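You operate a simulated robot arm through the tools that you are given. There is no shell and no other tool.

The job below is to be done with a simulated robot arm. You get a single attempt, and the scene is never put back.

Task
Square away the low bench: black slider in hole 1, wing nut snug, tin shut, dark anode in the tray.
Fine: plunger down in the hole, board stays where it lies.

Only the result counts: the job must be done as asked and must still hold three seconds after the hand-in. Knocking over, shifting, dropping, spilling or breaking anything else fails it.

Robot
A 7-joint arm with a two-finger parallel gripper, fixed in place. Base frame: the origin is at the foot of the arm, x ahead of it, y to its left, z up; the work surface is at about z = 70. Lengths are in cm, angles in degrees, forces in N, time in s.
With the tool pointing down near the work surface it reaches from about 28 to 68 cm from the base axis. Its first joint turns from -66.0 to 66.0 degrees. Payload 1.57 kg.
The TCP is the grasp point between the finger pads, 3 cm short of the fingertips. In the tool frame z runs along the fingers and y along their closing line. Largest opening 11 cm; finger width 2.4, thickness 1.2; the body of the gripper, 4.8 by 11.2 cm, starts 7.8 cm behind the TCP.
Orientation is told as [roll, pitch, yaw] about the base's x, y, z axes, in that order, counted from this pose: with the fingers straight down and closing along the base's y, the tool's x points along the base's -x, its y along +y and its z along -z.

Tools
- The arm moves only by the tool servo_tool. Its argument "targets" is a list of rows, each a list of 7 numbers: the shift along the tool's x, y, z in cm, then the turn, a rotation vector about the tool's x, y, z in degrees, then the finger opening in cm, from 0 to 11. In form: [[dx, dy, dz, rx, ry, rz, claw], ...]. A call has 1 to 20 rows; each row is the pose to reach, as a shift and turn from the pose commanded when the call began, along the tool's axes at that moment. A row lasts 0.2 s, in which the tool goes at most 5 cm and 8.6 degrees; a call with a longer step from one row to the next is refused whole, and so is a gripper value outside its range. A pose out of reach is approached as far as the arm can. The call stops where the force on the tool passes 40 N (or 10 N more than at its start, if that is more) or the arm is blocked; 0.2 s more then pass. The fingers move at their own pace (about 10.8 cm/s each) and stop on an object; they squeeze with about 37 N. The grip force told is the motor's: it shows also when the fingers shut on nothing. Time passes only in rows, and 0.2 s behind the last, so rows that repeat a pose let the fingers close. It gives the time, the measured TCP pose, the force on the tool (base axes), the opening and the grip force at its end, in the units of the frame above (readings bear some noise), with the torque about the TCP (base axes, N m) and any sound that the robot's microphone picked up.
- Cameras (640 x 400 px; columns grow to the right, rows downward): "scene" is fixed at [16.72, -41.46, 137.64]; the picture's right is [0.63, -0.78, 0.00], its down [-0.63, -0.51, -0.59] and it looks along [0.46, 0.37, -0.81] (base axes); focal length 327 px, centre (320, 200). "wrist" rides on the gripper at [7, 1.6, -14.1] in the tool frame; the picture's right is [-0.23, 0.97, 0.00], its down [-0.86, -0.20, -0.48] and it looks along [-0.47, -0.11, 0.88] (tool axes); focal length 222 px, centre (320, 200). There is no depth. A picture from a camera that has moved, and an enlarged one, comes with that camera's place and axes in the base frame and with its lens.
- get_image(camera): a new picture of that camera. It takes no simulated time.
- zoom(camera, box): a new picture of the part [left, top, right, bottom] of that camera's present view, enlarged. It takes no simulated time.
- job_done(): hands the job in; it is judged then, once.

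Places have to be worked out from the pictures, the camera data and where the tool is seen. Open the gripper and draw the arm clear of the work before you hand the job in, unless the task says otherwise.

The tools are called after ">>>" as a command line: name --pt "numbers of a row" for each row, then --argument value for the rest, lists and objects as JSON in quotes. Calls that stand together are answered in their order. servo_tool: Moves the arm, as the interface text tells. Its arguments: {"type":"object","properties":{"targets":{"type":"array","items":{"type":"array","items":{"type":"number"}}}},"required":["targets"]} The other tools are called the same way: get_image (camera) takes a picture; zoom (camera, box) takes an enlarged picture of a part of a camera's view; job_done () hands the job in.

At the start:

```text
clock: 0.0
tool_pos: [42.53, -2.98, 98.29]
tcp_rot: [0.0, 0.0, 0.0]
wrist_force: [0.7, -0.4, -0.1]
torque: [0.02, -0.01, -0.02]
gripper_width: 10.99
grip_force: 0.0
```

scene: 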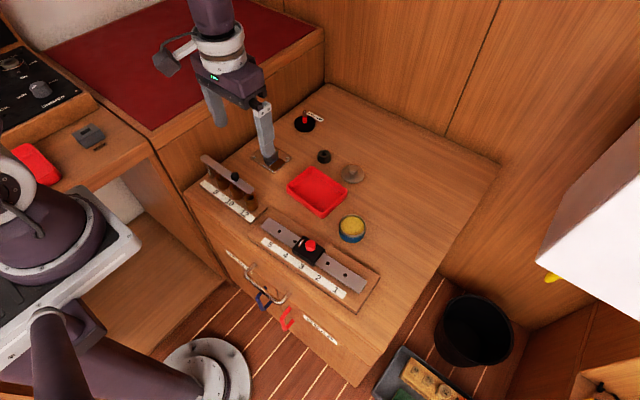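
wrist: 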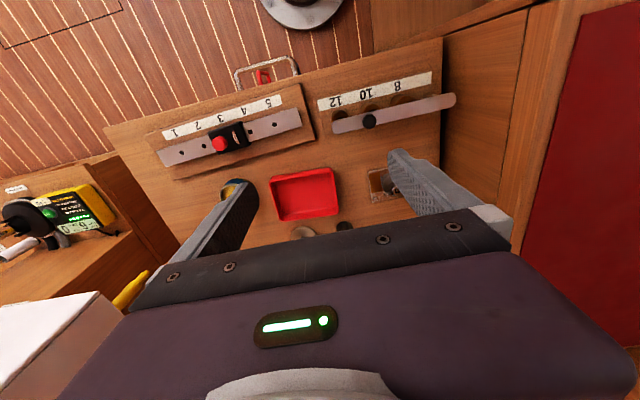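

I'll start by looking closely at the bench from both cameras before moving anything.

>>> zoom --camera "scene" --box '[180, 80, 400, 220]'

>>> zoom --camera "scene" --box '[230, 200, 390, 310]'

>>> zoom --camera "wrist" --box '[100, 60, 320, 200]'

>>> zoom --camera "wrist" --box '[260, 40, 480, 240]'

```text
2.86 times, centred on (290, 150) of scene
camera zoom: at [16.72, -41.46, 137.64], right [0.63, -0.78, 0.0], down [-0.63, -0.51, -0.59], along [0.46, 0.37, -0.81], focal length 935 px, centre (406, 343)
```

zoom: 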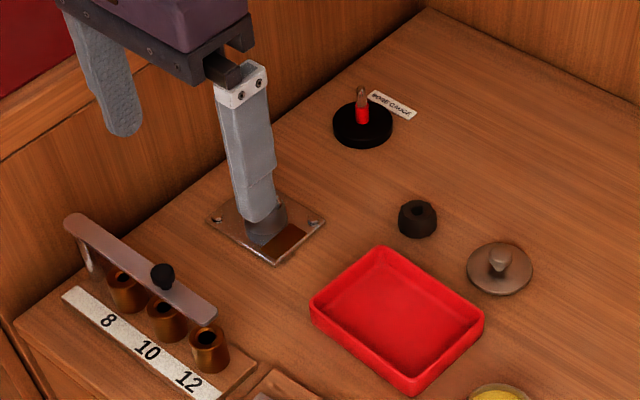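

```text
3.64 times, centred on (310, 255) of scene
camera zoom: at [16.72, -41.46, 137.64], right [0.63, -0.78, 0.0], down [-0.63, -0.51, -0.59], along [0.46, 0.37, -0.81], focal length 1190 px, centre (356, 0)
```

zoom: 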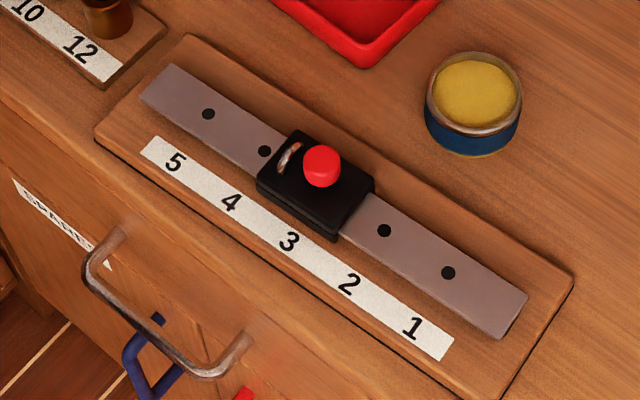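

```text
2.86 times, centred on (210, 130) of wrist
camera zoom: at [35.42, -1.3, 112.34], right [0.23, 0.97, 0.0], down [0.86, -0.2, 0.48], along [0.47, -0.11, -0.88], focal length 635 px, centre (634, 400)
```

zoom: 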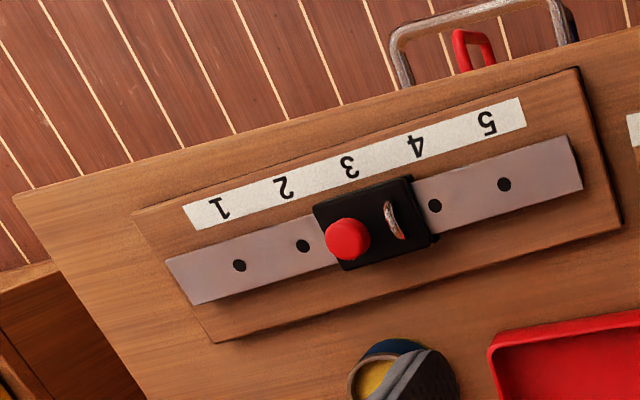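

```text
2.00 times, centred on (370, 140) of wrist
camera zoom: at [35.42, -1.3, 112.34], right [0.23, 0.97, 0.0], down [0.86, -0.2, 0.48], along [0.47, -0.11, -0.88], focal length 444 px, centre (220, 320)
```

zoom: 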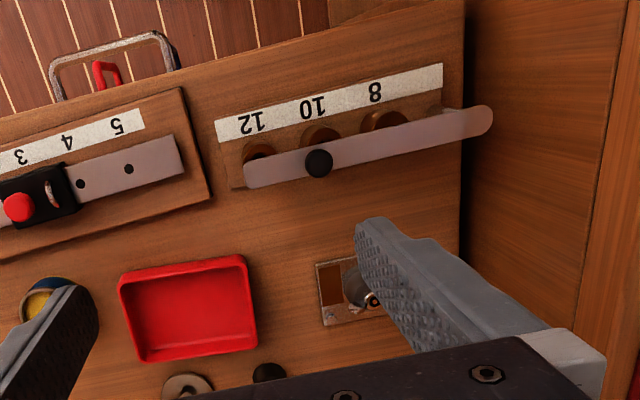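

The plate on the bench is hidden behind the finger and some small parts are unclear. I'll move the arm back and up over the bare middle, which should uncover the plate for the scene camera, and then look again.

>>> servo_tool --pt "-2.5 -2.5 -0.5 0 0 0 11" --pt "-5 -5 -1 0 0 0 11" --pt "-7.5 -7 -1.5 0 0 0 11"

```text
clock: 0.8
tool_pos: [50.17, -9.94, 99.83]
tcp_rot: [0.0, 0.0, 0.0]
wrist_force: [0.8, -0.1, -0.2]
torque: [-0.02, 0.01, 0.01]
gripper_width: 11.01
grip_force: 0.0
```

The arm is now at about (50, -10, 100). I'll take new pictures of the plate and the small parts.

>>> get_image --camera "wrist"

>>> get_image --camera "scene"

>>> zoom --camera "wrist" --box '[240, 120, 460, 260]'

>>> zoom --camera "scene" --box '[220, 100, 380, 200]'

```text
taken
camera wrist: at [43.13, -8.4, 113.87], right [0.23, 0.97, 0.0], down [0.86, -0.2, 0.48], along [0.47, -0.11, -0.88], focal length 222 px, centre (320, 200)
```

wrist: 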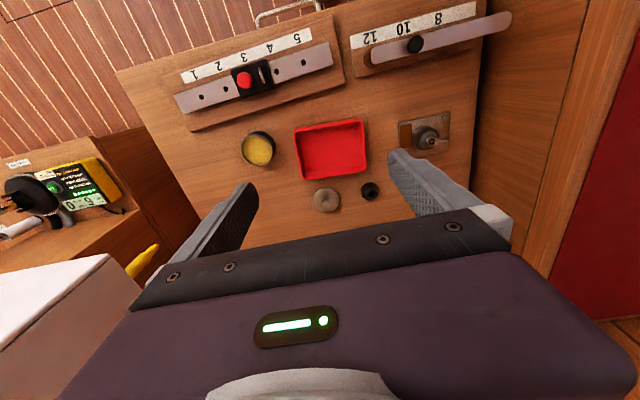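

```text
taken
```

scene: 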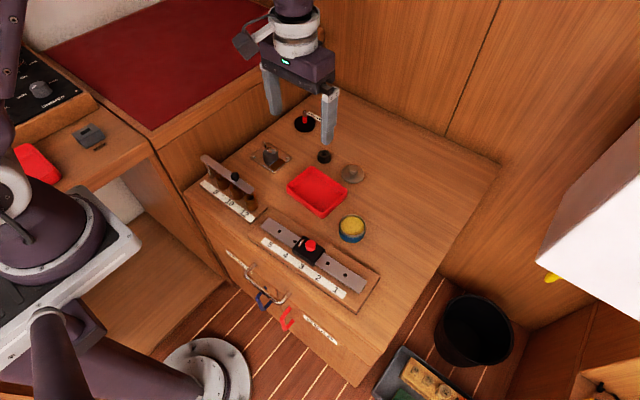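

```text
2.86 times, centred on (350, 190) of wrist
camera zoom: at [43.13, -8.4, 113.87], right [0.23, 0.97, 0.0], down [0.86, -0.2, 0.48], along [0.47, -0.11, -0.88], focal length 635 px, centre (234, 229)
```

zoom: 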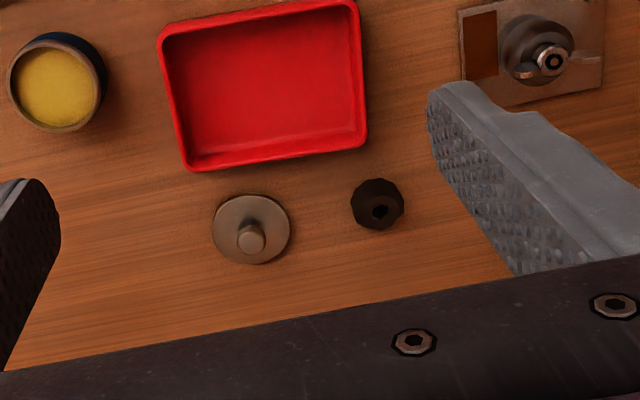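

```text
4.00 times, centred on (300, 150) of scene
camera zoom: at [16.72, -41.46, 137.64], right [0.63, -0.78, 0.0], down [-0.63, -0.51, -0.59], along [0.46, 0.37, -0.81], focal length 1309 px, centre (400, 400)
```

zoom: 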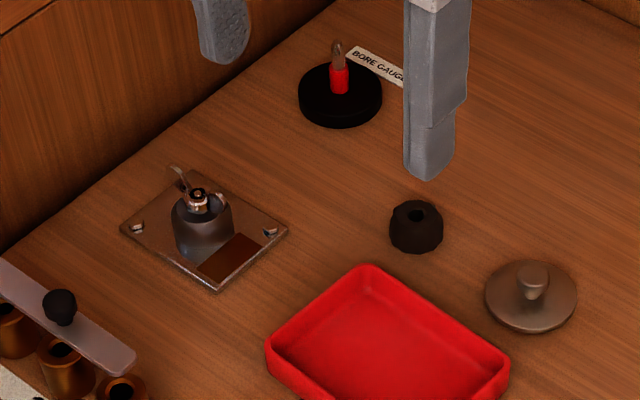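

The plate at about (57, 9) carries a post with the wing nut on top. The disc with the knob looks like the tin's lid, and the dark octagonal piece looks like the anode. I'll zoom in on each for detail.

>>> zoom --camera "scene" --box '[240, 130, 304, 170]'

>>> zoom --camera "wrist" --box '[390, 100, 470, 150]'

>>> zoom --camera "scene" --box '[270, 220, 350, 270]'

>>> zoom --camera "wrist" --box '[210, 50, 290, 100]'

>>> zoom --camera "scene" --box '[310, 140, 390, 190]'

>>> zoom --camera "scene" --box '[320, 205, 384, 245]'

```text
10.00 times, centred on (272, 150) of scene
camera zoom: at [16.72, -41.46, 137.64], right [0.63, -0.78, 0.0], down [-0.63, -0.51, -0.59], along [0.46, 0.37, -0.81], focal length 3273 px, centre (800, 700)
```

zoom: 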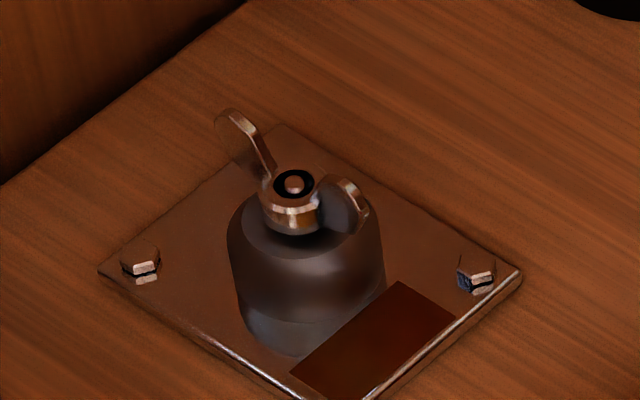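

```text
8.00 times, centred on (430, 125) of wrist
camera zoom: at [43.13, -8.4, 113.87], right [0.23, 0.97, 0.0], down [0.86, -0.2, 0.48], along [0.47, -0.11, -0.88], focal length 1777 px, centre (-560, 800)
```

zoom: 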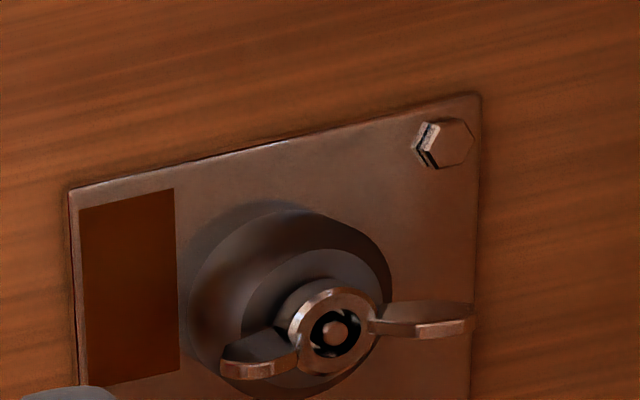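

```text
8.00 times, centred on (310, 245) of scene
camera zoom: at [16.72, -41.46, 137.64], right [0.63, -0.78, 0.0], down [-0.63, -0.51, -0.59], along [0.46, 0.37, -0.81], focal length 2619 px, centre (400, -160)
```

zoom: 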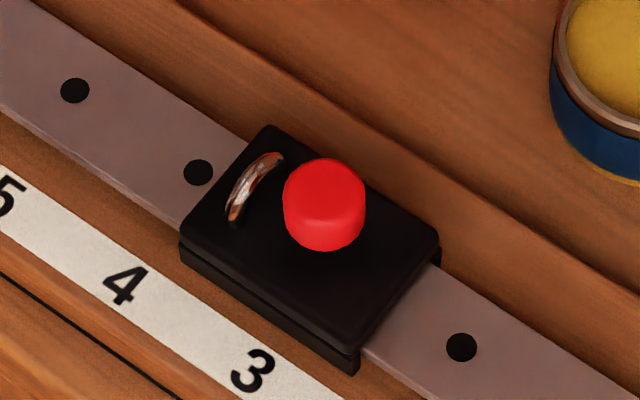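

```text
8.00 times, centred on (250, 75) of wrist
camera zoom: at [43.13, -8.4, 113.87], right [0.23, 0.97, 0.0], down [0.86, -0.2, 0.48], along [0.47, -0.11, -0.88], focal length 1777 px, centre (880, 1200)
```

zoom: 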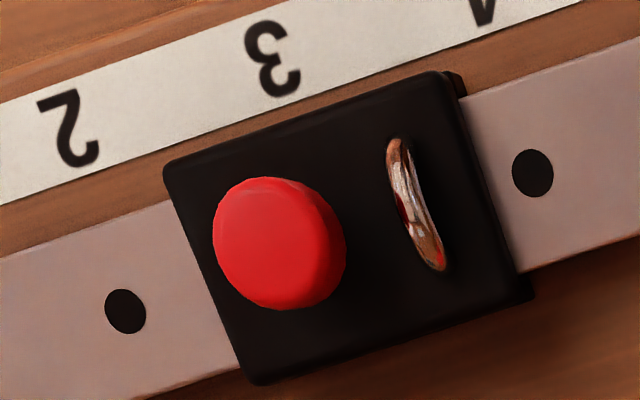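

```text
8.00 times, centred on (350, 165) of scene
camera zoom: at [16.72, -41.46, 137.64], right [0.63, -0.78, 0.0], down [-0.63, -0.51, -0.59], along [0.46, 0.37, -0.81], focal length 2619 px, centre (80, 480)
```

zoom: 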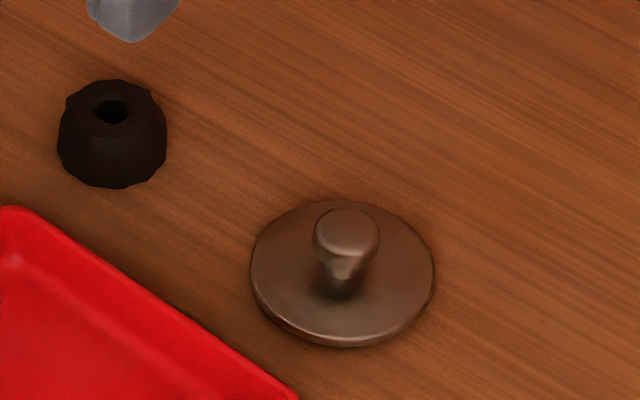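

```text
10.00 times, centred on (352, 225) of scene
camera zoom: at [16.72, -41.46, 137.64], right [0.63, -0.78, 0.0], down [-0.63, -0.51, -0.59], along [0.46, 0.37, -0.81], focal length 3273 px, centre (0, -50)
```

zoom: 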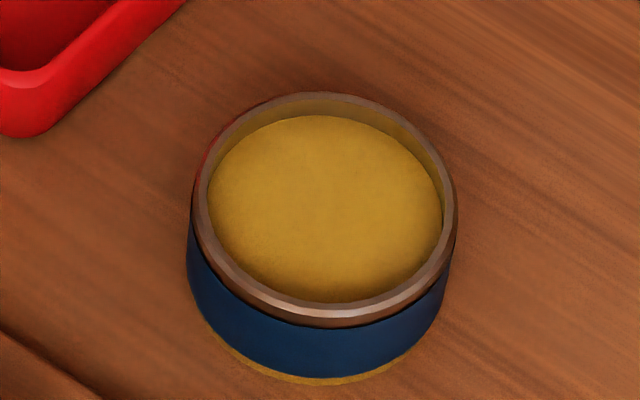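

The red knob comes out at about (41, -19.2) with its top at z≈77. The rail top is near z≈73.2 and the holes are about 4.5 cm apart, so hole 1 is near (41.4, -28.2). I'll go above the knob, turned about 87° so the fingers close across the rail, and look closer.

>>> servo_tool --pt "0.82 -0.84 0.89 0 0 7.9 10" --pt "1.64 -1.68 1.78 0 0 15.8 9" --pt "2.46 -2.51 2.67 0 0 23.7 8" --pt "3.28 -3.35 3.56 0 0 31.6 7" --pt "4.1 -4.19 4.45 0 0 39.5 6" --pt "4.92 -5.03 5.34 0 0 47.4 6" --pt "5.74 -5.87 6.23 0 0 55.3 6" --pt "6.56 -6.7 7.12 0 0 63.2 6" --pt "7.39 -7.54 8.01 0 0 71.1 6" --pt "8.21 -8.38 8.9 0 0 79.0 6" --pt "9.03 -9.22 9.79 0 0 86.9 6"

```text
clock: 3.2
tool_pos: [41.07, -19.13, 89.97]
tcp_rot: [0.0, -0.1, -87.0]
wrist_force: [-0.7, -0.1, -0.2]
torque: [-0.03, 0.03, -0.02]
gripper_width: 6.01
grip_force: 0.2
```

The turn worked: the tool is at (41.07, -19.13, 90), yaw -87. I'll look at the knob from the wrist and the scene cameras.

>>> get_image --camera "wrist"

>>> zoom --camera "scene" --box '[260, 190, 390, 271]'

>>> zoom --camera "wrist" --box '[240, 150, 400, 250]'

```text
taken
camera wrist: at [42.18, -12.05, 103.98], right [0.98, -0.18, 0.0], down [-0.16, -0.86, 0.48], along [-0.08, -0.47, -0.88], focal length 222 px, centre (320, 200)
```

wrist: 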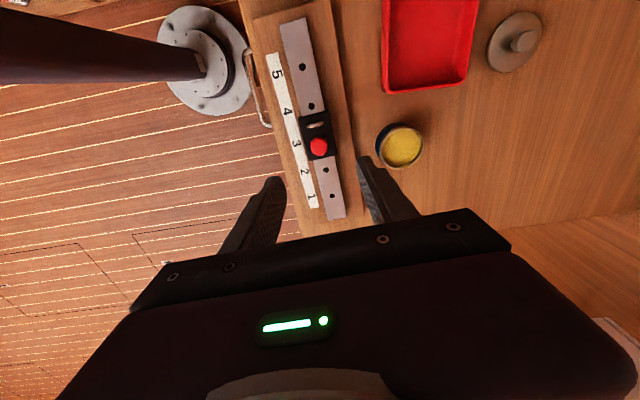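

```text
4.92 times, centred on (325, 230) of scene
camera zoom: at [16.72, -41.46, 137.64], right [0.63, -0.78, 0.0], down [-0.63, -0.51, -0.59], along [0.46, 0.37, -0.81], focal length 1611 px, centre (295, 50)
```

zoom: 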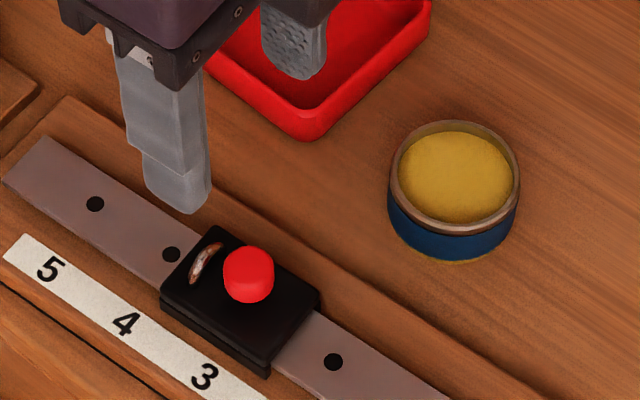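

```text
4.00 times, centred on (320, 200) of wrist
camera zoom: at [42.18, -12.05, 103.98], right [0.98, -0.18, 0.0], down [-0.16, -0.86, 0.48], along [-0.08, -0.47, -0.88], focal length 888 px, centre (320, 200)
```

zoom: 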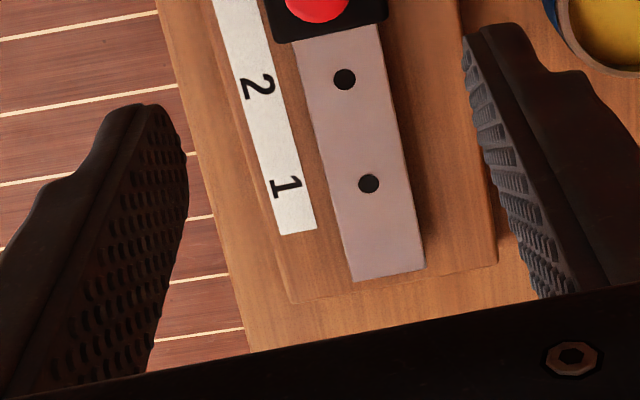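

The knob sits right below the tool. I'll zoom the wrist view on the slider for a precise fix and a closer look at the metal loop.

>>> zoom --camera "wrist" --box '[280, 95, 360, 145]'

>>> zoom --camera "wrist" --box '[280, 110, 376, 170]'

>>> zoom --camera "scene" --box '[285, 228, 333, 258]'

```text
8.00 times, centred on (320, 120) of wrist
camera zoom: at [42.18, -12.05, 103.98], right [0.98, -0.18, 0.0], down [-0.16, -0.86, 0.48], along [-0.08, -0.47, -0.88], focal length 1777 px, centre (320, 840)
```

zoom: 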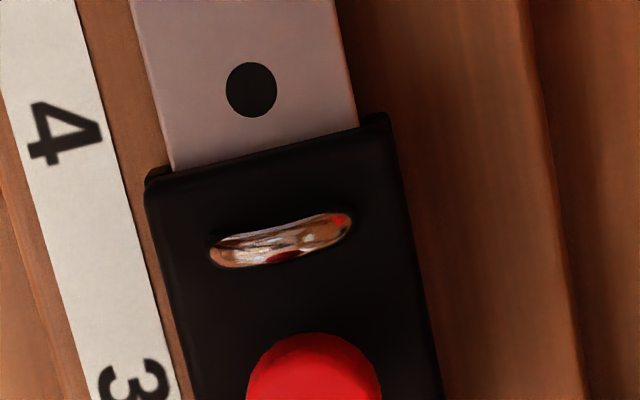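

```text
6.67 times, centred on (328, 140) of wrist
camera zoom: at [42.18, -12.05, 103.98], right [0.98, -0.18, 0.0], down [-0.16, -0.86, 0.48], along [-0.08, -0.47, -0.88], focal length 1481 px, centre (267, 600)
```

zoom: 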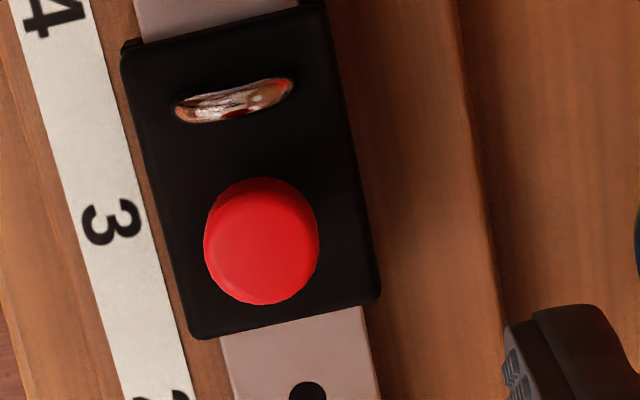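

```text
13.33 times, centred on (309, 243) of scene
camera zoom: at [16.72, -41.46, 137.64], right [0.63, -0.78, 0.0], down [-0.63, -0.51, -0.59], along [0.46, 0.37, -0.81], focal length 4364 px, centre (467, -373)
```

zoom: 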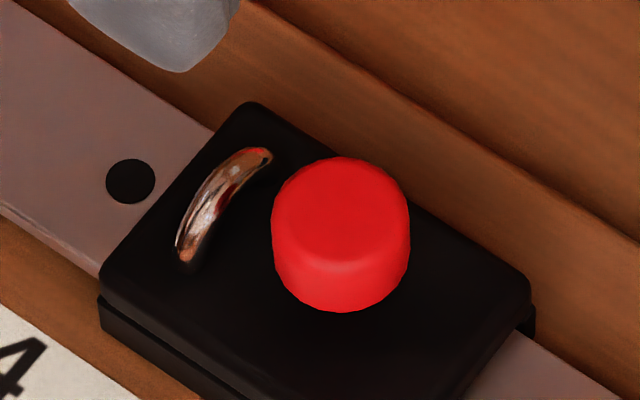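

The knob top is at about (41.0, -19.1, 76.8), its underside is around 75.5, and the slider block top is about 74. I'll lower to TCP z≈78 with the fingers open 4 cm around the knob and check the centring before closing.

>>> servo_tool --pt "0 0 2 0 0 0 4" --pt "0 0 4 0 0 0 4" --pt "0 0 6 0 0 0 4" --pt "0 0 8 0 0 0 4" --pt "0 0 9.5 0 0 0 4" --pt "0 0 10.5 0 0 0 4" --pt "0 0 11.3 0 0 0 4" --pt "0 0 12 0 0 0 4"

>>> zoom --camera "scene" --box '[277, 218, 341, 258]'

>>> zoom --camera "wrist" --box '[240, 130, 400, 230]'

```text
clock: 5.0
tool_pos: [41.12, -19.27, 77.77]
tcp_rot: [0.0, 0.0, -86.9]
wrist_force: [0.9, 0.0, 1.0]
torque: [-0.02, -0.02, 0.01]
gripper_width: 3.99
grip_force: 0.1
```

```text
10.00 times, centred on (309, 238) of scene
camera zoom: at [16.72, -41.46, 137.64], right [0.63, -0.78, 0.0], down [-0.63, -0.51, -0.59], along [0.46, 0.37, -0.81], focal length 3273 px, centre (430, -180)
```

zoom: 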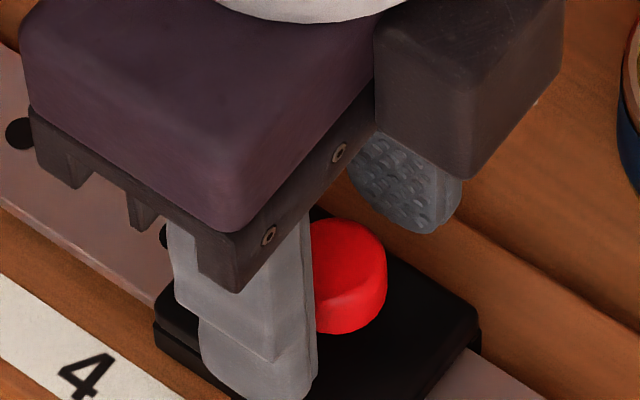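

```text
4.00 times, centred on (320, 180) of wrist
camera zoom: at [42.15, -12.19, 91.98], right [0.98, -0.17, 0.0], down [-0.15, -0.86, 0.48], along [-0.08, -0.47, -0.88], focal length 888 px, centre (320, 280)
```

zoom: 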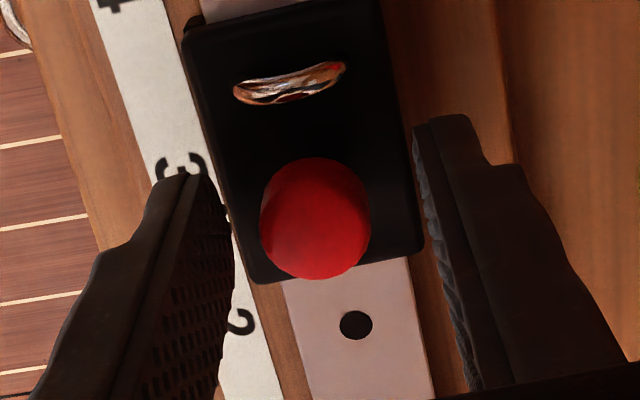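

The knob sits about 0.1 cm towards -x of the tool centre and is aligned along y. I'll shift by that amount and close gently on the knob.

>>> servo_tool --pt "0 -0.1 0 0 0 0 3.2" --pt "0 -0.11 0 0 0 0 2.8" --pt "0 -0.11 0 0 0 0 2.5" --pt "0 -0.11 0 0 0 0 2.3" --pt "0 -0.11 0 0 0 0 2.1" --pt "0 -0.11 0 0 0 0 1.9" --pt "0 -0.11 0 0 0 0 1.5" --pt "0 -0.11 0 0 0 0 1.0"

>>> zoom --camera "wrist" --box '[240, 110, 400, 210]'

>>> zoom --camera "scene" --box '[260, 210, 388, 290]'

```text
clock: 6.8
tool_pos: [40.83, -19.21, 78.07]
tcp_rot: [0.0, -0.1, -86.9]
wrist_force: [-4.5, -0.8, 0.5]
torque: [-0.02, 0.1, -0.01]
gripper_width: 2.06
grip_force: 33.7
```

```text
4.00 times, centred on (320, 160) of wrist
camera zoom: at [42.02, -12.15, 92.03], right [0.98, -0.17, 0.0], down [-0.15, -0.86, 0.48], along [-0.08, -0.47, -0.88], focal length 888 px, centre (320, 360)
```

zoom: 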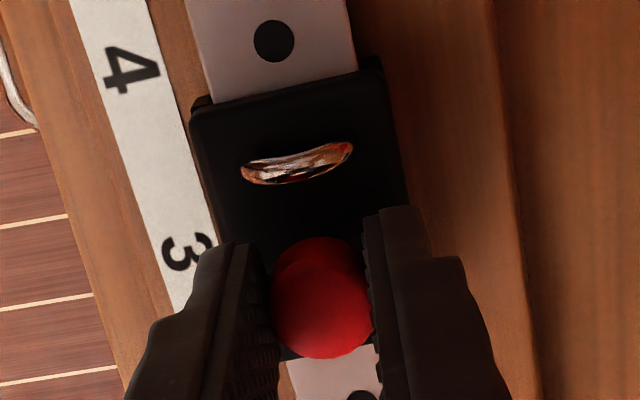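

```text
5.00 times, centred on (324, 250) of scene
camera zoom: at [16.71, -41.46, 137.64], right [0.63, -0.78, 0.0], down [-0.63, -0.51, -0.59], along [0.46, 0.37, -0.81], focal length 1637 px, centre (300, -50)
```

zoom: 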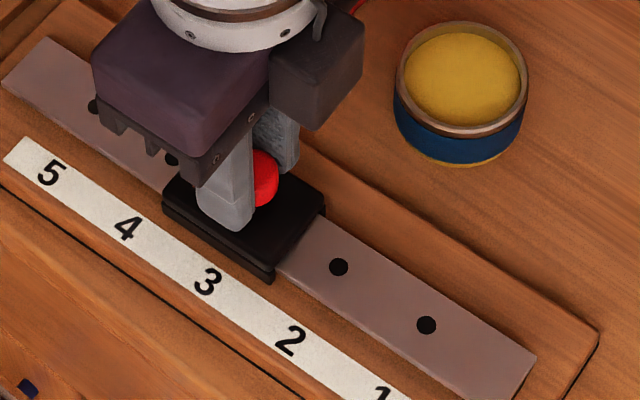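

The grip is good at 2.06 cm. A -4.5 N side force says the knob is slightly more towards -x, so I'll ease that by 0.05 cm and start lifting in small steps while watching the force.

>>> servo_tool --pt "0 -0.05 0 0 0 0 1" --pt "0 -0.05 -0.1 0 0 0 1" --pt "0 -0.05 -0.2 0 0 0 1" --pt "0 -0.05 -0.3 0 0 0 1" --pt "0 -0.05 -0.4 0 0 0 1" --pt "0 -0.05 -0.5 0 0 0 1"

```text
clock: 8.2
tool_pos: [40.96, -19.15, 78.58]
tcp_rot: [0.0, 0.0, -86.9]
wrist_force: [4.3, 0.7, 0.2]
torque: [-0.45, -0.18, 0.0]
gripper_width: 2.05
grip_force: 34.3
```

Lifting 0.5 cm took almost no vertical force, though a torque of about -0.45 N m about x has appeared. I'll look at what the slider and board did before going on.

>>> zoom --camera "wrist" --box '[240, 110, 400, 210]'

>>> zoom --camera "scene" --box '[260, 210, 388, 290]'

>>> zoom --camera "scene" --box '[285, 235, 333, 265]'

```text
4.00 times, centred on (320, 160) of wrist
camera zoom: at [41.99, -12.12, 92.57], right [0.98, -0.17, 0.0], down [-0.15, -0.86, 0.48], along [-0.08, -0.47, -0.88], focal length 888 px, centre (320, 360)
```

zoom: 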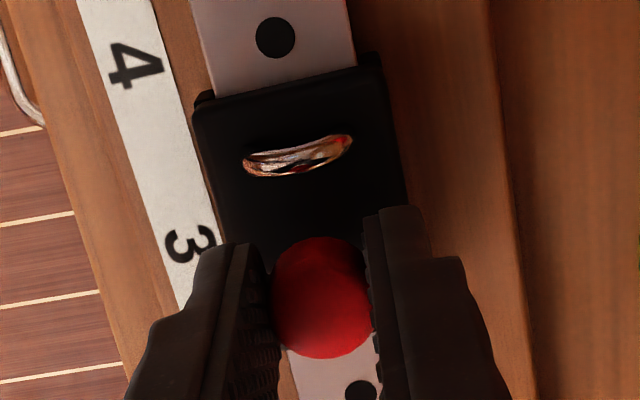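

```text
5.00 times, centred on (324, 250) of scene
camera zoom: at [16.73, -41.46, 137.64], right [0.63, -0.78, 0.0], down [-0.63, -0.51, -0.59], along [0.46, 0.37, -0.81], focal length 1637 px, centre (300, -50)
```

zoom: 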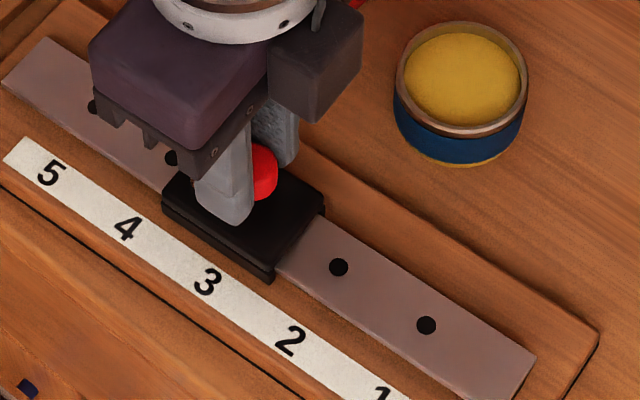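

```text
13.33 times, centred on (309, 250) of scene
camera zoom: at [16.73, -41.46, 137.64], right [0.63, -0.78, 0.0], down [-0.63, -0.51, -0.59], along [0.46, 0.37, -0.81], focal length 4364 px, centre (467, -467)
```

zoom: 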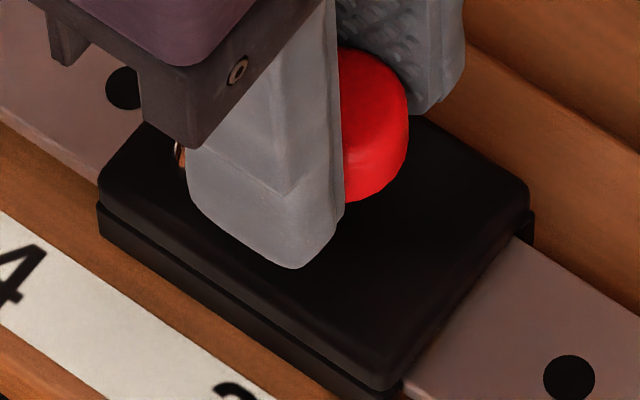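

The knob came up with the fingers while the block and board stayed in the same place. I'll keep lifting slowly until I feel resistance.

>>> servo_tool --pt "0 0 -0.1 0 0 0 1" --pt "0 0 -0.2 0 0 0 1" --pt "0 0 -0.3 0 0 0 1" --pt "0 0 -0.3 0 0 0 1"

```text
clock: 9.2
tool_pos: [40.84, -19.21, 78.81]
tcp_rot: [0.1, -0.1, -86.8]
wrist_force: [12.3, 1.5, 0.1]
torque: [0.16, -0.36, 0.08]
gripper_width: 2.07
grip_force: 34.3
```

A side force of +12 N in x has built up, so the tool is pulling the knob about 0.07 cm too far towards -x. I'll ease that off before going further.

>>> servo_tool --pt "0 0.035 0 0 0 0 1" --pt "0 0.07 0 0 0 0 1" --pt "0 0.07 0 0 0 0 1"

```text
clock: 10.0
tool_pos: [40.85, -19.14, 78.78]
tcp_rot: [-0.1, 0.0, -87.0]
wrist_force: [1.7, -0.3, -0.5]
torque: [-0.23, -0.03, 0.0]
gripper_width: 2.06
grip_force: 34.2
```

The side force is back near zero. Lifting a bit more.

>>> servo_tool --pt "0 0 -0.1 0 0 0 1" --pt "0 0 -0.2 0 0 0 1" --pt "0 0 -0.3 0 0 0 1" --pt "0 0 -0.3 0 0 0 1"

>>> zoom --camera "scene" --box '[285, 235, 333, 265]'

```text
clock: 11.0
tool_pos: [40.96, -19.14, 78.98]
tcp_rot: [-0.1, 0.1, -86.8]
wrist_force: [-5.5, -0.3, 0.2]
torque: [0.19, 0.17, 0.0]
gripper_width: 2.03
grip_force: 34.3
```

```text
13.33 times, centred on (309, 250) of scene
camera zoom: at [16.71, -41.46, 137.64], right [0.63, -0.78, 0.0], down [-0.63, -0.51, -0.59], along [0.46, 0.37, -0.81], focal length 4364 px, centre (467, -467)
```

zoom: 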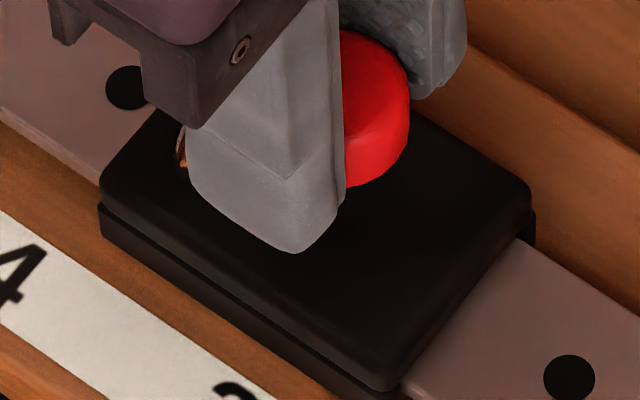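

Still no vertical resistance at 1.1 cm of lift, and the block and board are unmoved. I'll test sliding by a very small amount (0.15 cm) towards hole 1 to find out whether the pin has cleared its hole.

>>> servo_tool --pt "-0.05 -0.02 0 0 0 0 1" --pt "-0.1 -0.03 0 0 0 0 1" --pt "-0.15 -0.03 0 0 0 0 1" --pt "-0.15 -0.03 0 0 0 0 1"

```text
clock: 12.0
tool_pos: [40.84, -19.27, 79.19]
tcp_rot: [0.0, -0.1, -86.9]
wrist_force: [-4.4, 0.6, 1.0]
torque: [0.42, 0.15, 0.03]
gripper_width: 2.06
grip_force: 34.0
```

There's no resistance along the rail. I'll slide another 0.4 cm and check that the block follows.

>>> servo_tool --pt "-0.1 -0.02 0 0 0 0 1" --pt "-0.2 -0.02 0 0 0 0 1" --pt "-0.3 -0.02 0 0 0 0 1" --pt "-0.4 -0.02 0 0 0 0 1" --pt "-0.4 -0.02 0 0 0 0 1"

>>> zoom --camera "scene" --box '[285, 235, 333, 265]'

>>> zoom --camera "scene" --box '[260, 210, 388, 290]'

```text
clock: 13.2
tool_pos: [40.83, -19.87, 79.09]
tcp_rot: [0.0, -0.1, -87.0]
wrist_force: [2.0, 0.9, 0.1]
torque: [0.23, -0.05, 0.0]
gripper_width: 2.04
grip_force: 33.9
```

```text
13.33 times, centred on (309, 250) of scene
camera zoom: at [16.73, -41.46, 137.64], right [0.63, -0.78, 0.0], down [-0.63, -0.51, -0.59], along [0.46, 0.37, -0.81], focal length 4364 px, centre (467, -467)
```

zoom: 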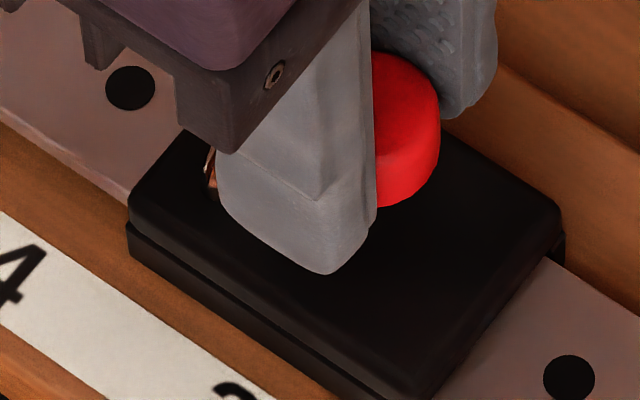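

```text
5.00 times, centred on (324, 250) of scene
camera zoom: at [16.73, -41.46, 137.64], right [0.63, -0.78, 0.0], down [-0.63, -0.51, -0.59], along [0.46, 0.37, -0.81], focal length 1637 px, centre (300, -50)
```

zoom: 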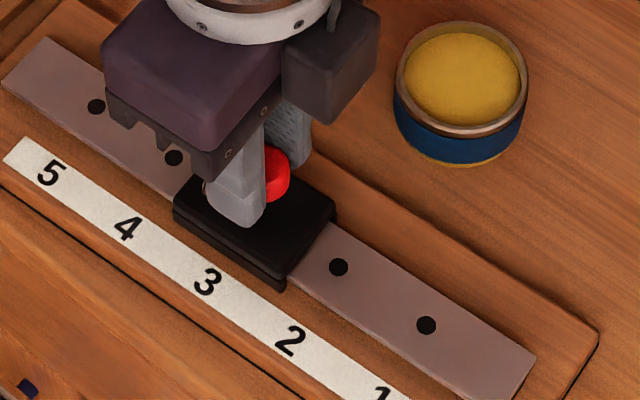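

The slider follows the knob freely and the board hasn't moved. I'll slide on in 2 cm pieces and correct any side force as it appears.

>>> servo_tool --pt "-0.25 0 0 0 0 0 1" --pt "-0.5 0 0 0 0 0 1" --pt "-0.75 0 0 0 0 0 1" --pt "-1.0 0 0 0 0 0 1" --pt "-1.25 0 0 0 0 0 1" --pt "-1.5 0 0 0 0 0 1" --pt "-1.75 0 0 0 0 0 1" --pt "-2.0 0 0 0 0 0 1" --pt "-2.0 0 0 0 0 0 1"

```text
clock: 15.2
tool_pos: [40.96, -21.64, 78.94]
tcp_rot: [0.1, 0.1, -86.9]
wrist_force: [10.0, 1.3, -0.6]
torque: [0.26, -0.24, 0.06]
gripper_width: 2.04
grip_force: 34.0
```

The side force grew by about 8 N over 2 cm, so the rail leans roughly 1.3° more towards +x than my path. I'll correct for it and carry on with that slope.

>>> servo_tool --pt "0 0.055 0 0 0 0 1" --pt "-0.25 0.06 0 0 0 0 1" --pt "-0.5 0.066 0 0 0 0 1" --pt "-0.75 0.072 0 0 0 0 1" --pt "-1.0 0.078 0 0 0 0 1" --pt "-1.25 0.084 0 0 0 0 1" --pt "-1.5 0.09 0 0 0 0 1" --pt "-1.75 0.096 0 0 0 0 1" --pt "-2.0 0.1 0 0 0 0 1" --pt "-2.0 0.1 0 0 0 0 1"

```text
clock: 17.4
tool_pos: [41.19, -23.62, 79.12]
tcp_rot: [0.1, 0.0, -86.9]
wrist_force: [6.6, 0.4, 1.0]
torque: [0.27, -0.13, 0.04]
gripper_width: 2.07
grip_force: 34.1
```

Side force is down to 6.6 N. I'll trim again and slide another 2 cm, passing hole 2.

>>> servo_tool --pt "0 0.035 0 0 0 0 1" --pt "-0.25 0.042 0 0 0 0 1" --pt "-0.5 0.049 0 0 0 0 1" --pt "-0.75 0.056 0 0 0 0 1" --pt "-1.0 0.063 0 0 0 0 1" --pt "-1.25 0.07 0 0 0 0 1" --pt "-1.5 0.077 0 0 0 0 1" --pt "-1.75 0.084 0 0 0 0 1" --pt "-2.0 0.09 0 0 0 0 1" --pt "-2.0 0.09 0 0 0 0 1"

>>> zoom --camera "scene" --box '[260, 210, 388, 290]'

>>> zoom --camera "wrist" --box '[240, 110, 400, 210]'

```text
clock: 19.6
tool_pos: [41.36, -25.69, 79.19]
tcp_rot: [0.1, 0.0, -86.8]
wrist_force: [-4.1, 0.7, -0.6]
torque: [0.53, 0.16, -0.02]
gripper_width: 2.05
grip_force: 34.2
```

```text
5.00 times, centred on (324, 250) of scene
camera zoom: at [16.71, -41.46, 137.64], right [0.63, -0.78, 0.0], down [-0.63, -0.51, -0.59], along [0.46, 0.37, -0.81], focal length 1637 px, centre (300, -50)
```

zoom: 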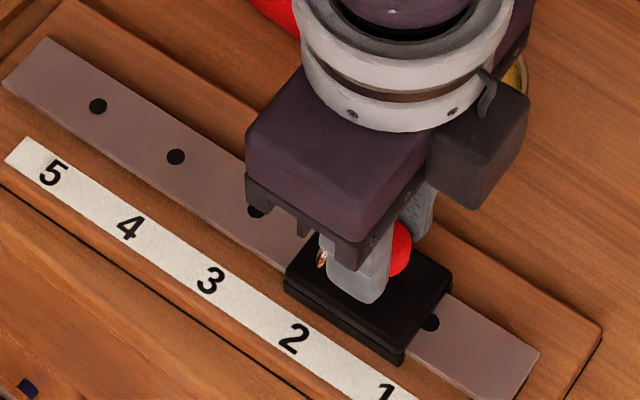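

```text
4.00 times, centred on (320, 160) of wrist
camera zoom: at [42.48, -18.66, 93.15], right [0.98, -0.17, 0.0], down [-0.15, -0.86, 0.48], along [-0.08, -0.47, -0.88], focal length 888 px, centre (320, 360)
```

zoom: 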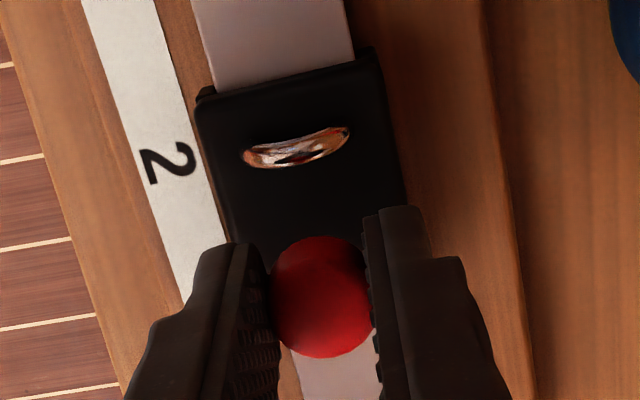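

The slider is about 2.5 cm short of hole 1. Some board features look a few pixels off from before, so I'll retake my very first zoom box and compare the board position directly.

>>> zoom --camera "scene" --box '[230, 200, 390, 310]'

>>> zoom --camera "scene" --box '[260, 190, 390, 271]'

```text
3.64 times, centred on (310, 255) of scene
camera zoom: at [16.71, -41.46, 137.64], right [0.63, -0.78, 0.0], down [-0.63, -0.51, -0.59], along [0.46, 0.37, -0.81], focal length 1190 px, centre (356, 0)
```

zoom: 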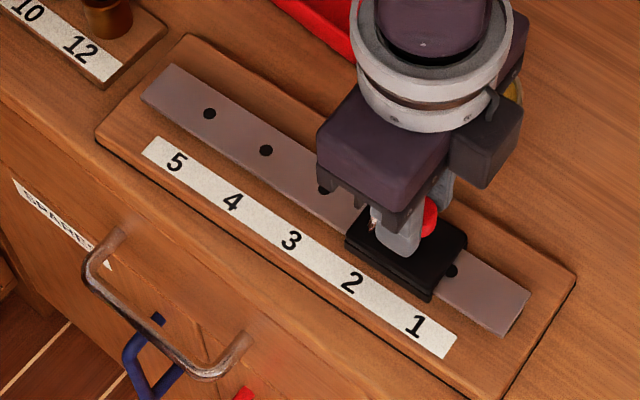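

```text
4.92 times, centred on (325, 230) of scene
camera zoom: at [16.71, -41.46, 137.64], right [0.63, -0.78, 0.0], down [-0.63, -0.51, -0.59], along [0.46, 0.37, -0.81], focal length 1611 px, centre (295, 50)
```

zoom: 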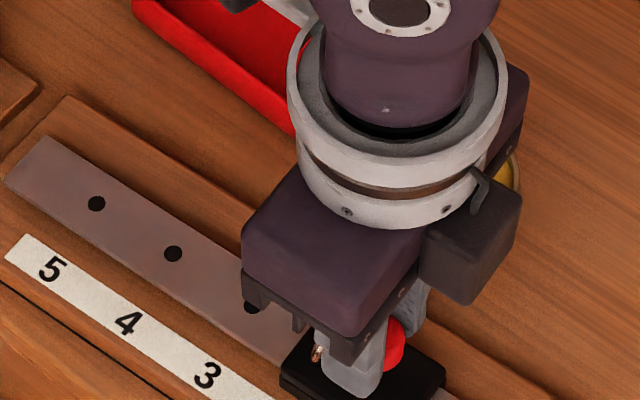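

The label end of the board has crept about 0.2 cm in +x, while the far end hasn't moved, so my side corrections overshot. With the knob still gripped, I'll push gently back towards -x in tiny steps and compare again.

>>> servo_tool --pt "0 -0.03 0 0 0 0 1" --pt "0 -0.06 0 0 0 0 1" --pt "0 -0.09 0 0 0 0 1" --pt "0 -0.12 0 0 0 0 1" --pt "0 -0.12 0 0 0 0 1"

>>> zoom --camera "scene" --box '[230, 200, 390, 310]'

```text
clock: 20.8
tool_pos: [41.36, -25.77, 79.2]
tcp_rot: [0.1, -0.1, -86.9]
wrist_force: [10.0, 0.3, -0.2]
torque: [-0.16, -0.25, 0.02]
gripper_width: 2.07
grip_force: 34.2
```

```text
3.64 times, centred on (310, 255) of scene
camera zoom: at [16.74, -41.46, 137.64], right [0.63, -0.78, 0.0], down [-0.63, -0.51, -0.59], along [0.46, 0.37, -0.81], focal length 1190 px, centre (356, 0)
```

zoom: 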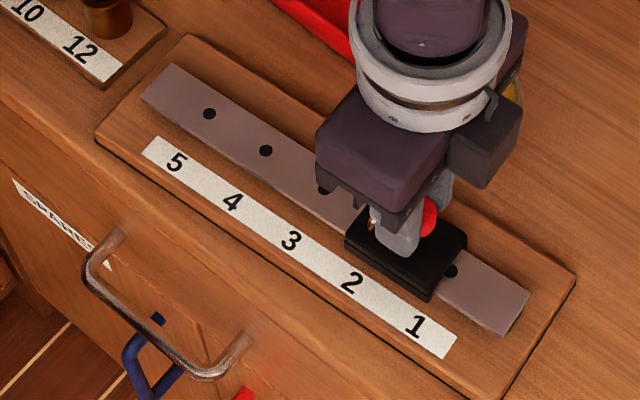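

The board hasn't slipped back yet at 10 N. I'll push a little further in tiny steps and check again.

>>> servo_tool --pt "0 -0.03 0 0 0 0 1" --pt "0 -0.06 0 0 0 0 1" --pt "0 -0.08 0 0 0 0 1" --pt "0 -0.08 0 0 0 0 1"

>>> zoom --camera "scene" --box '[230, 200, 390, 310]'

```text
clock: 21.8
tool_pos: [41.4, -25.55, 79.12]
tcp_rot: [0.0, 0.0, -86.9]
wrist_force: [11.0, 0.5, -0.2]
torque: [-0.3, -0.25, 0.0]
gripper_width: 2.06
grip_force: 34.3
```

```text
3.64 times, centred on (310, 255) of scene
camera zoom: at [16.74, -41.46, 137.64], right [0.63, -0.78, 0.0], down [-0.63, -0.51, -0.59], along [0.46, 0.37, -0.81], focal length 1190 px, centre (356, 0)
```

zoom: 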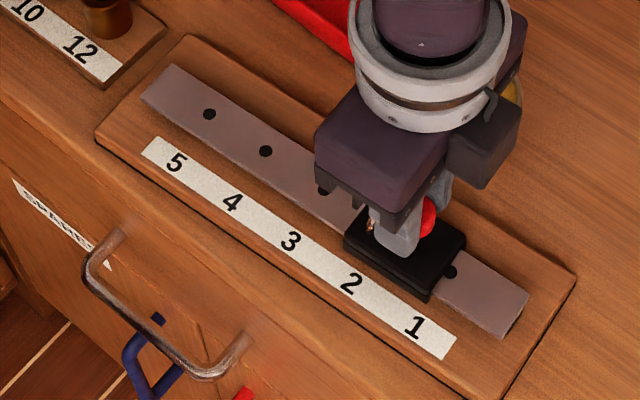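

Now the force levels off at about 11 N and the board is sliding back slowly. Another 0.08 cm.

>>> servo_tool --pt "0 -0.03 0 0 0 0 1" --pt "0 -0.06 0 0 0 0 1" --pt "0 -0.08 0 0 0 0 1" --pt "0 -0.08 0 0 0 0 1"

>>> zoom --camera "scene" --box '[230, 200, 390, 310]'

>>> zoom --camera "scene" --box '[320, 250, 400, 300]'

```text
clock: 22.8
tool_pos: [41.19, -25.72, 79.1]
tcp_rot: [0.0, 0.0, -86.9]
wrist_force: [10.5, 1.4, -0.7]
torque: [-0.19, -0.23, -0.06]
gripper_width: 2.07
grip_force: 34.5
```

```text
3.64 times, centred on (310, 255) of scene
camera zoom: at [16.74, -41.46, 137.64], right [0.63, -0.78, 0.0], down [-0.63, -0.51, -0.59], along [0.46, 0.37, -0.81], focal length 1190 px, centre (356, 0)
```

zoom: 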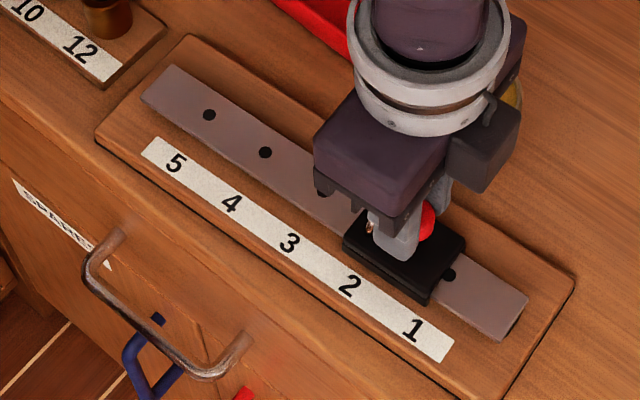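

```text
8.00 times, centred on (360, 275) of scene
camera zoom: at [16.74, -41.46, 137.64], right [0.63, -0.78, 0.0], down [-0.63, -0.51, -0.59], along [0.46, 0.37, -0.81], focal length 2619 px, centre (0, -400)
```

zoom: 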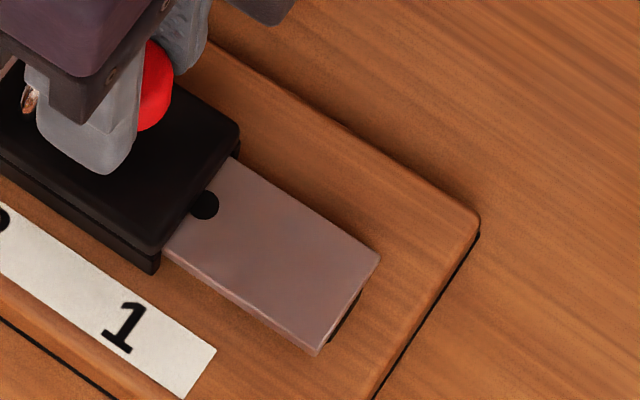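

The board is back on its original marks: label "1" at (413, 327) and the corner at (573, 277). I'll take off the sideways load, about 0.085 cm, and check the force is neutral.

>>> servo_tool --pt "0 0.03 0 0 0 0 1" --pt "0 0.06 0 0 0 0 1" --pt "0 0.085 0 0 0 0 1" --pt "0 0.085 0 0 0 0 1"

```text
clock: 23.8
tool_pos: [41.08, -25.68, 79.16]
tcp_rot: [-0.2, 0.0, -86.9]
wrist_force: [-0.7, -0.4, 0.3]
torque: [-0.26, -0.05, -0.01]
gripper_width: 2.06
grip_force: 33.8
```

The side force is neutral (-0.7 N). I'll slide 1.2 cm further on the original line and check.

>>> servo_tool --pt "-0.2 0 0 0 0 0 1" --pt "-0.4 0 0 0 0 0 1" --pt "-0.6 0 0 0 0 0 1" --pt "-0.8 0 0 0 0 0 1" --pt "-1.0 0 0 0 0 0 1" --pt "-1.2 0 0 0 0 0 1" --pt "-1.2 0 0 0 0 0 1"

>>> zoom --camera "scene" --box '[230, 200, 390, 310]'

```text
clock: 25.4
tool_pos: [41.2, -26.8, 79.02]
tcp_rot: [0.0, 0.0, -87.0]
wrist_force: [-9.2, -0.6, 0.2]
torque: [0.36, 0.19, 0.02]
gripper_width: 2.08
grip_force: 34.2
```

```text
3.64 times, centred on (310, 255) of scene
camera zoom: at [16.7, -41.46, 137.64], right [0.63, -0.78, 0.0], down [-0.63, -0.51, -0.59], along [0.46, 0.37, -0.81], focal length 1190 px, centre (356, 0)
```

zoom: 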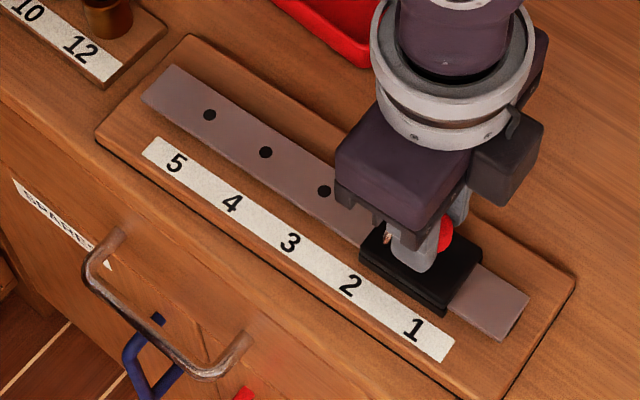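

Side force went to -9 N, so I'll trim 0.07 cm towards -x and then slide 0.6 cm.

>>> servo_tool --pt "0 -0.04 0 0 0 0 1" --pt "0 -0.075 0 0 0 0 1" --pt "-0.15 -0.08 0 0 0 0 1" --pt "-0.3 -0.085 0 0 0 0 1" --pt "-0.45 -0.09 0 0 0 0 1" --pt "-0.6 -0.095 0 0 0 0 1" --pt "-0.6 -0.095 0 0 0 0 1"

```text
clock: 27.0
tool_pos: [41.29, -27.47, 79.15]
tcp_rot: [0.1, 0.0, -86.8]
wrist_force: [10.0, 0.2, 0.4]
torque: [-0.2, -0.2, 0.03]
gripper_width: 2.08
grip_force: 34.2
```

That over-corrected, since the stiffness is nearer 190 N/cm. I'll ease back 0.05 cm, then slide the remaining 0.6 cm to hole 1.

>>> servo_tool --pt "0 0.025 0 0 0 0 1" --pt "0 0.05 0 0 0 0 1" --pt "-0.15 0.05 0 0 0 0 1" --pt "-0.3 0.05 0 0 0 0 1" --pt "-0.45 0.05 0 0 0 0 1" --pt "-0.61 0.05 0 0 0 0 1" --pt "-0.61 0.05 0 0 0 0 1"

>>> zoom --camera "scene" --box '[230, 200, 390, 310]'

>>> zoom --camera "wrist" --box '[220, 60, 400, 172]'

```text
clock: 28.6
tool_pos: [41.27, -28.06, 79.02]
tcp_rot: [-0.1, 0.1, -87.0]
wrist_force: [-7.3, -0.7, 1.0]
torque: [0.28, 0.24, 0.0]
gripper_width: 2.06
grip_force: 34.0
```

```text
3.64 times, centred on (310, 255) of scene
camera zoom: at [16.7, -41.46, 137.64], right [0.63, -0.78, 0.0], down [-0.63, -0.51, -0.59], along [0.46, 0.37, -0.81], focal length 1190 px, centre (356, 0)
```

zoom: 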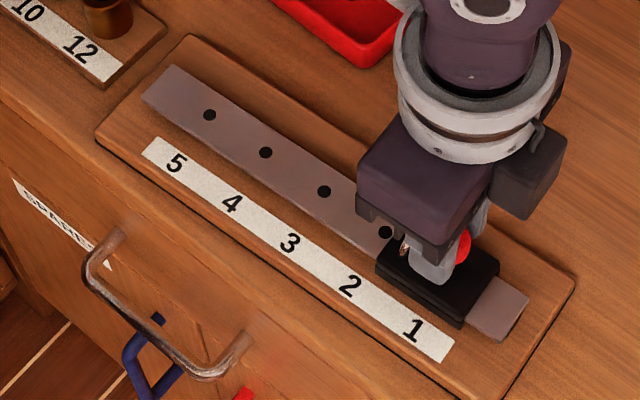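

```text
3.56 times, centred on (310, 116) of wrist
camera zoom: at [42.42, -21.08, 93.14], right [0.98, -0.18, 0.0], down [-0.15, -0.87, 0.48], along [-0.09, -0.47, -0.88], focal length 790 px, centre (356, 499)
```

zoom: 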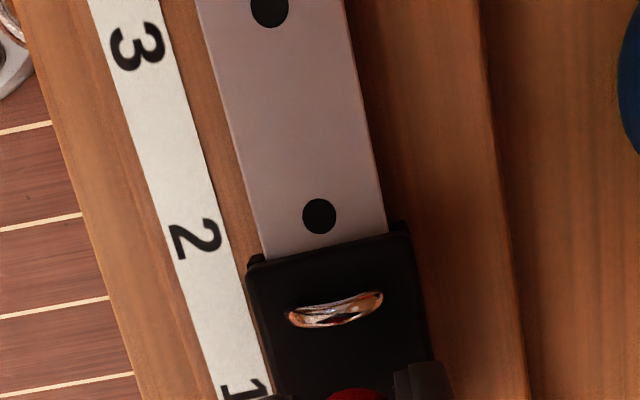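

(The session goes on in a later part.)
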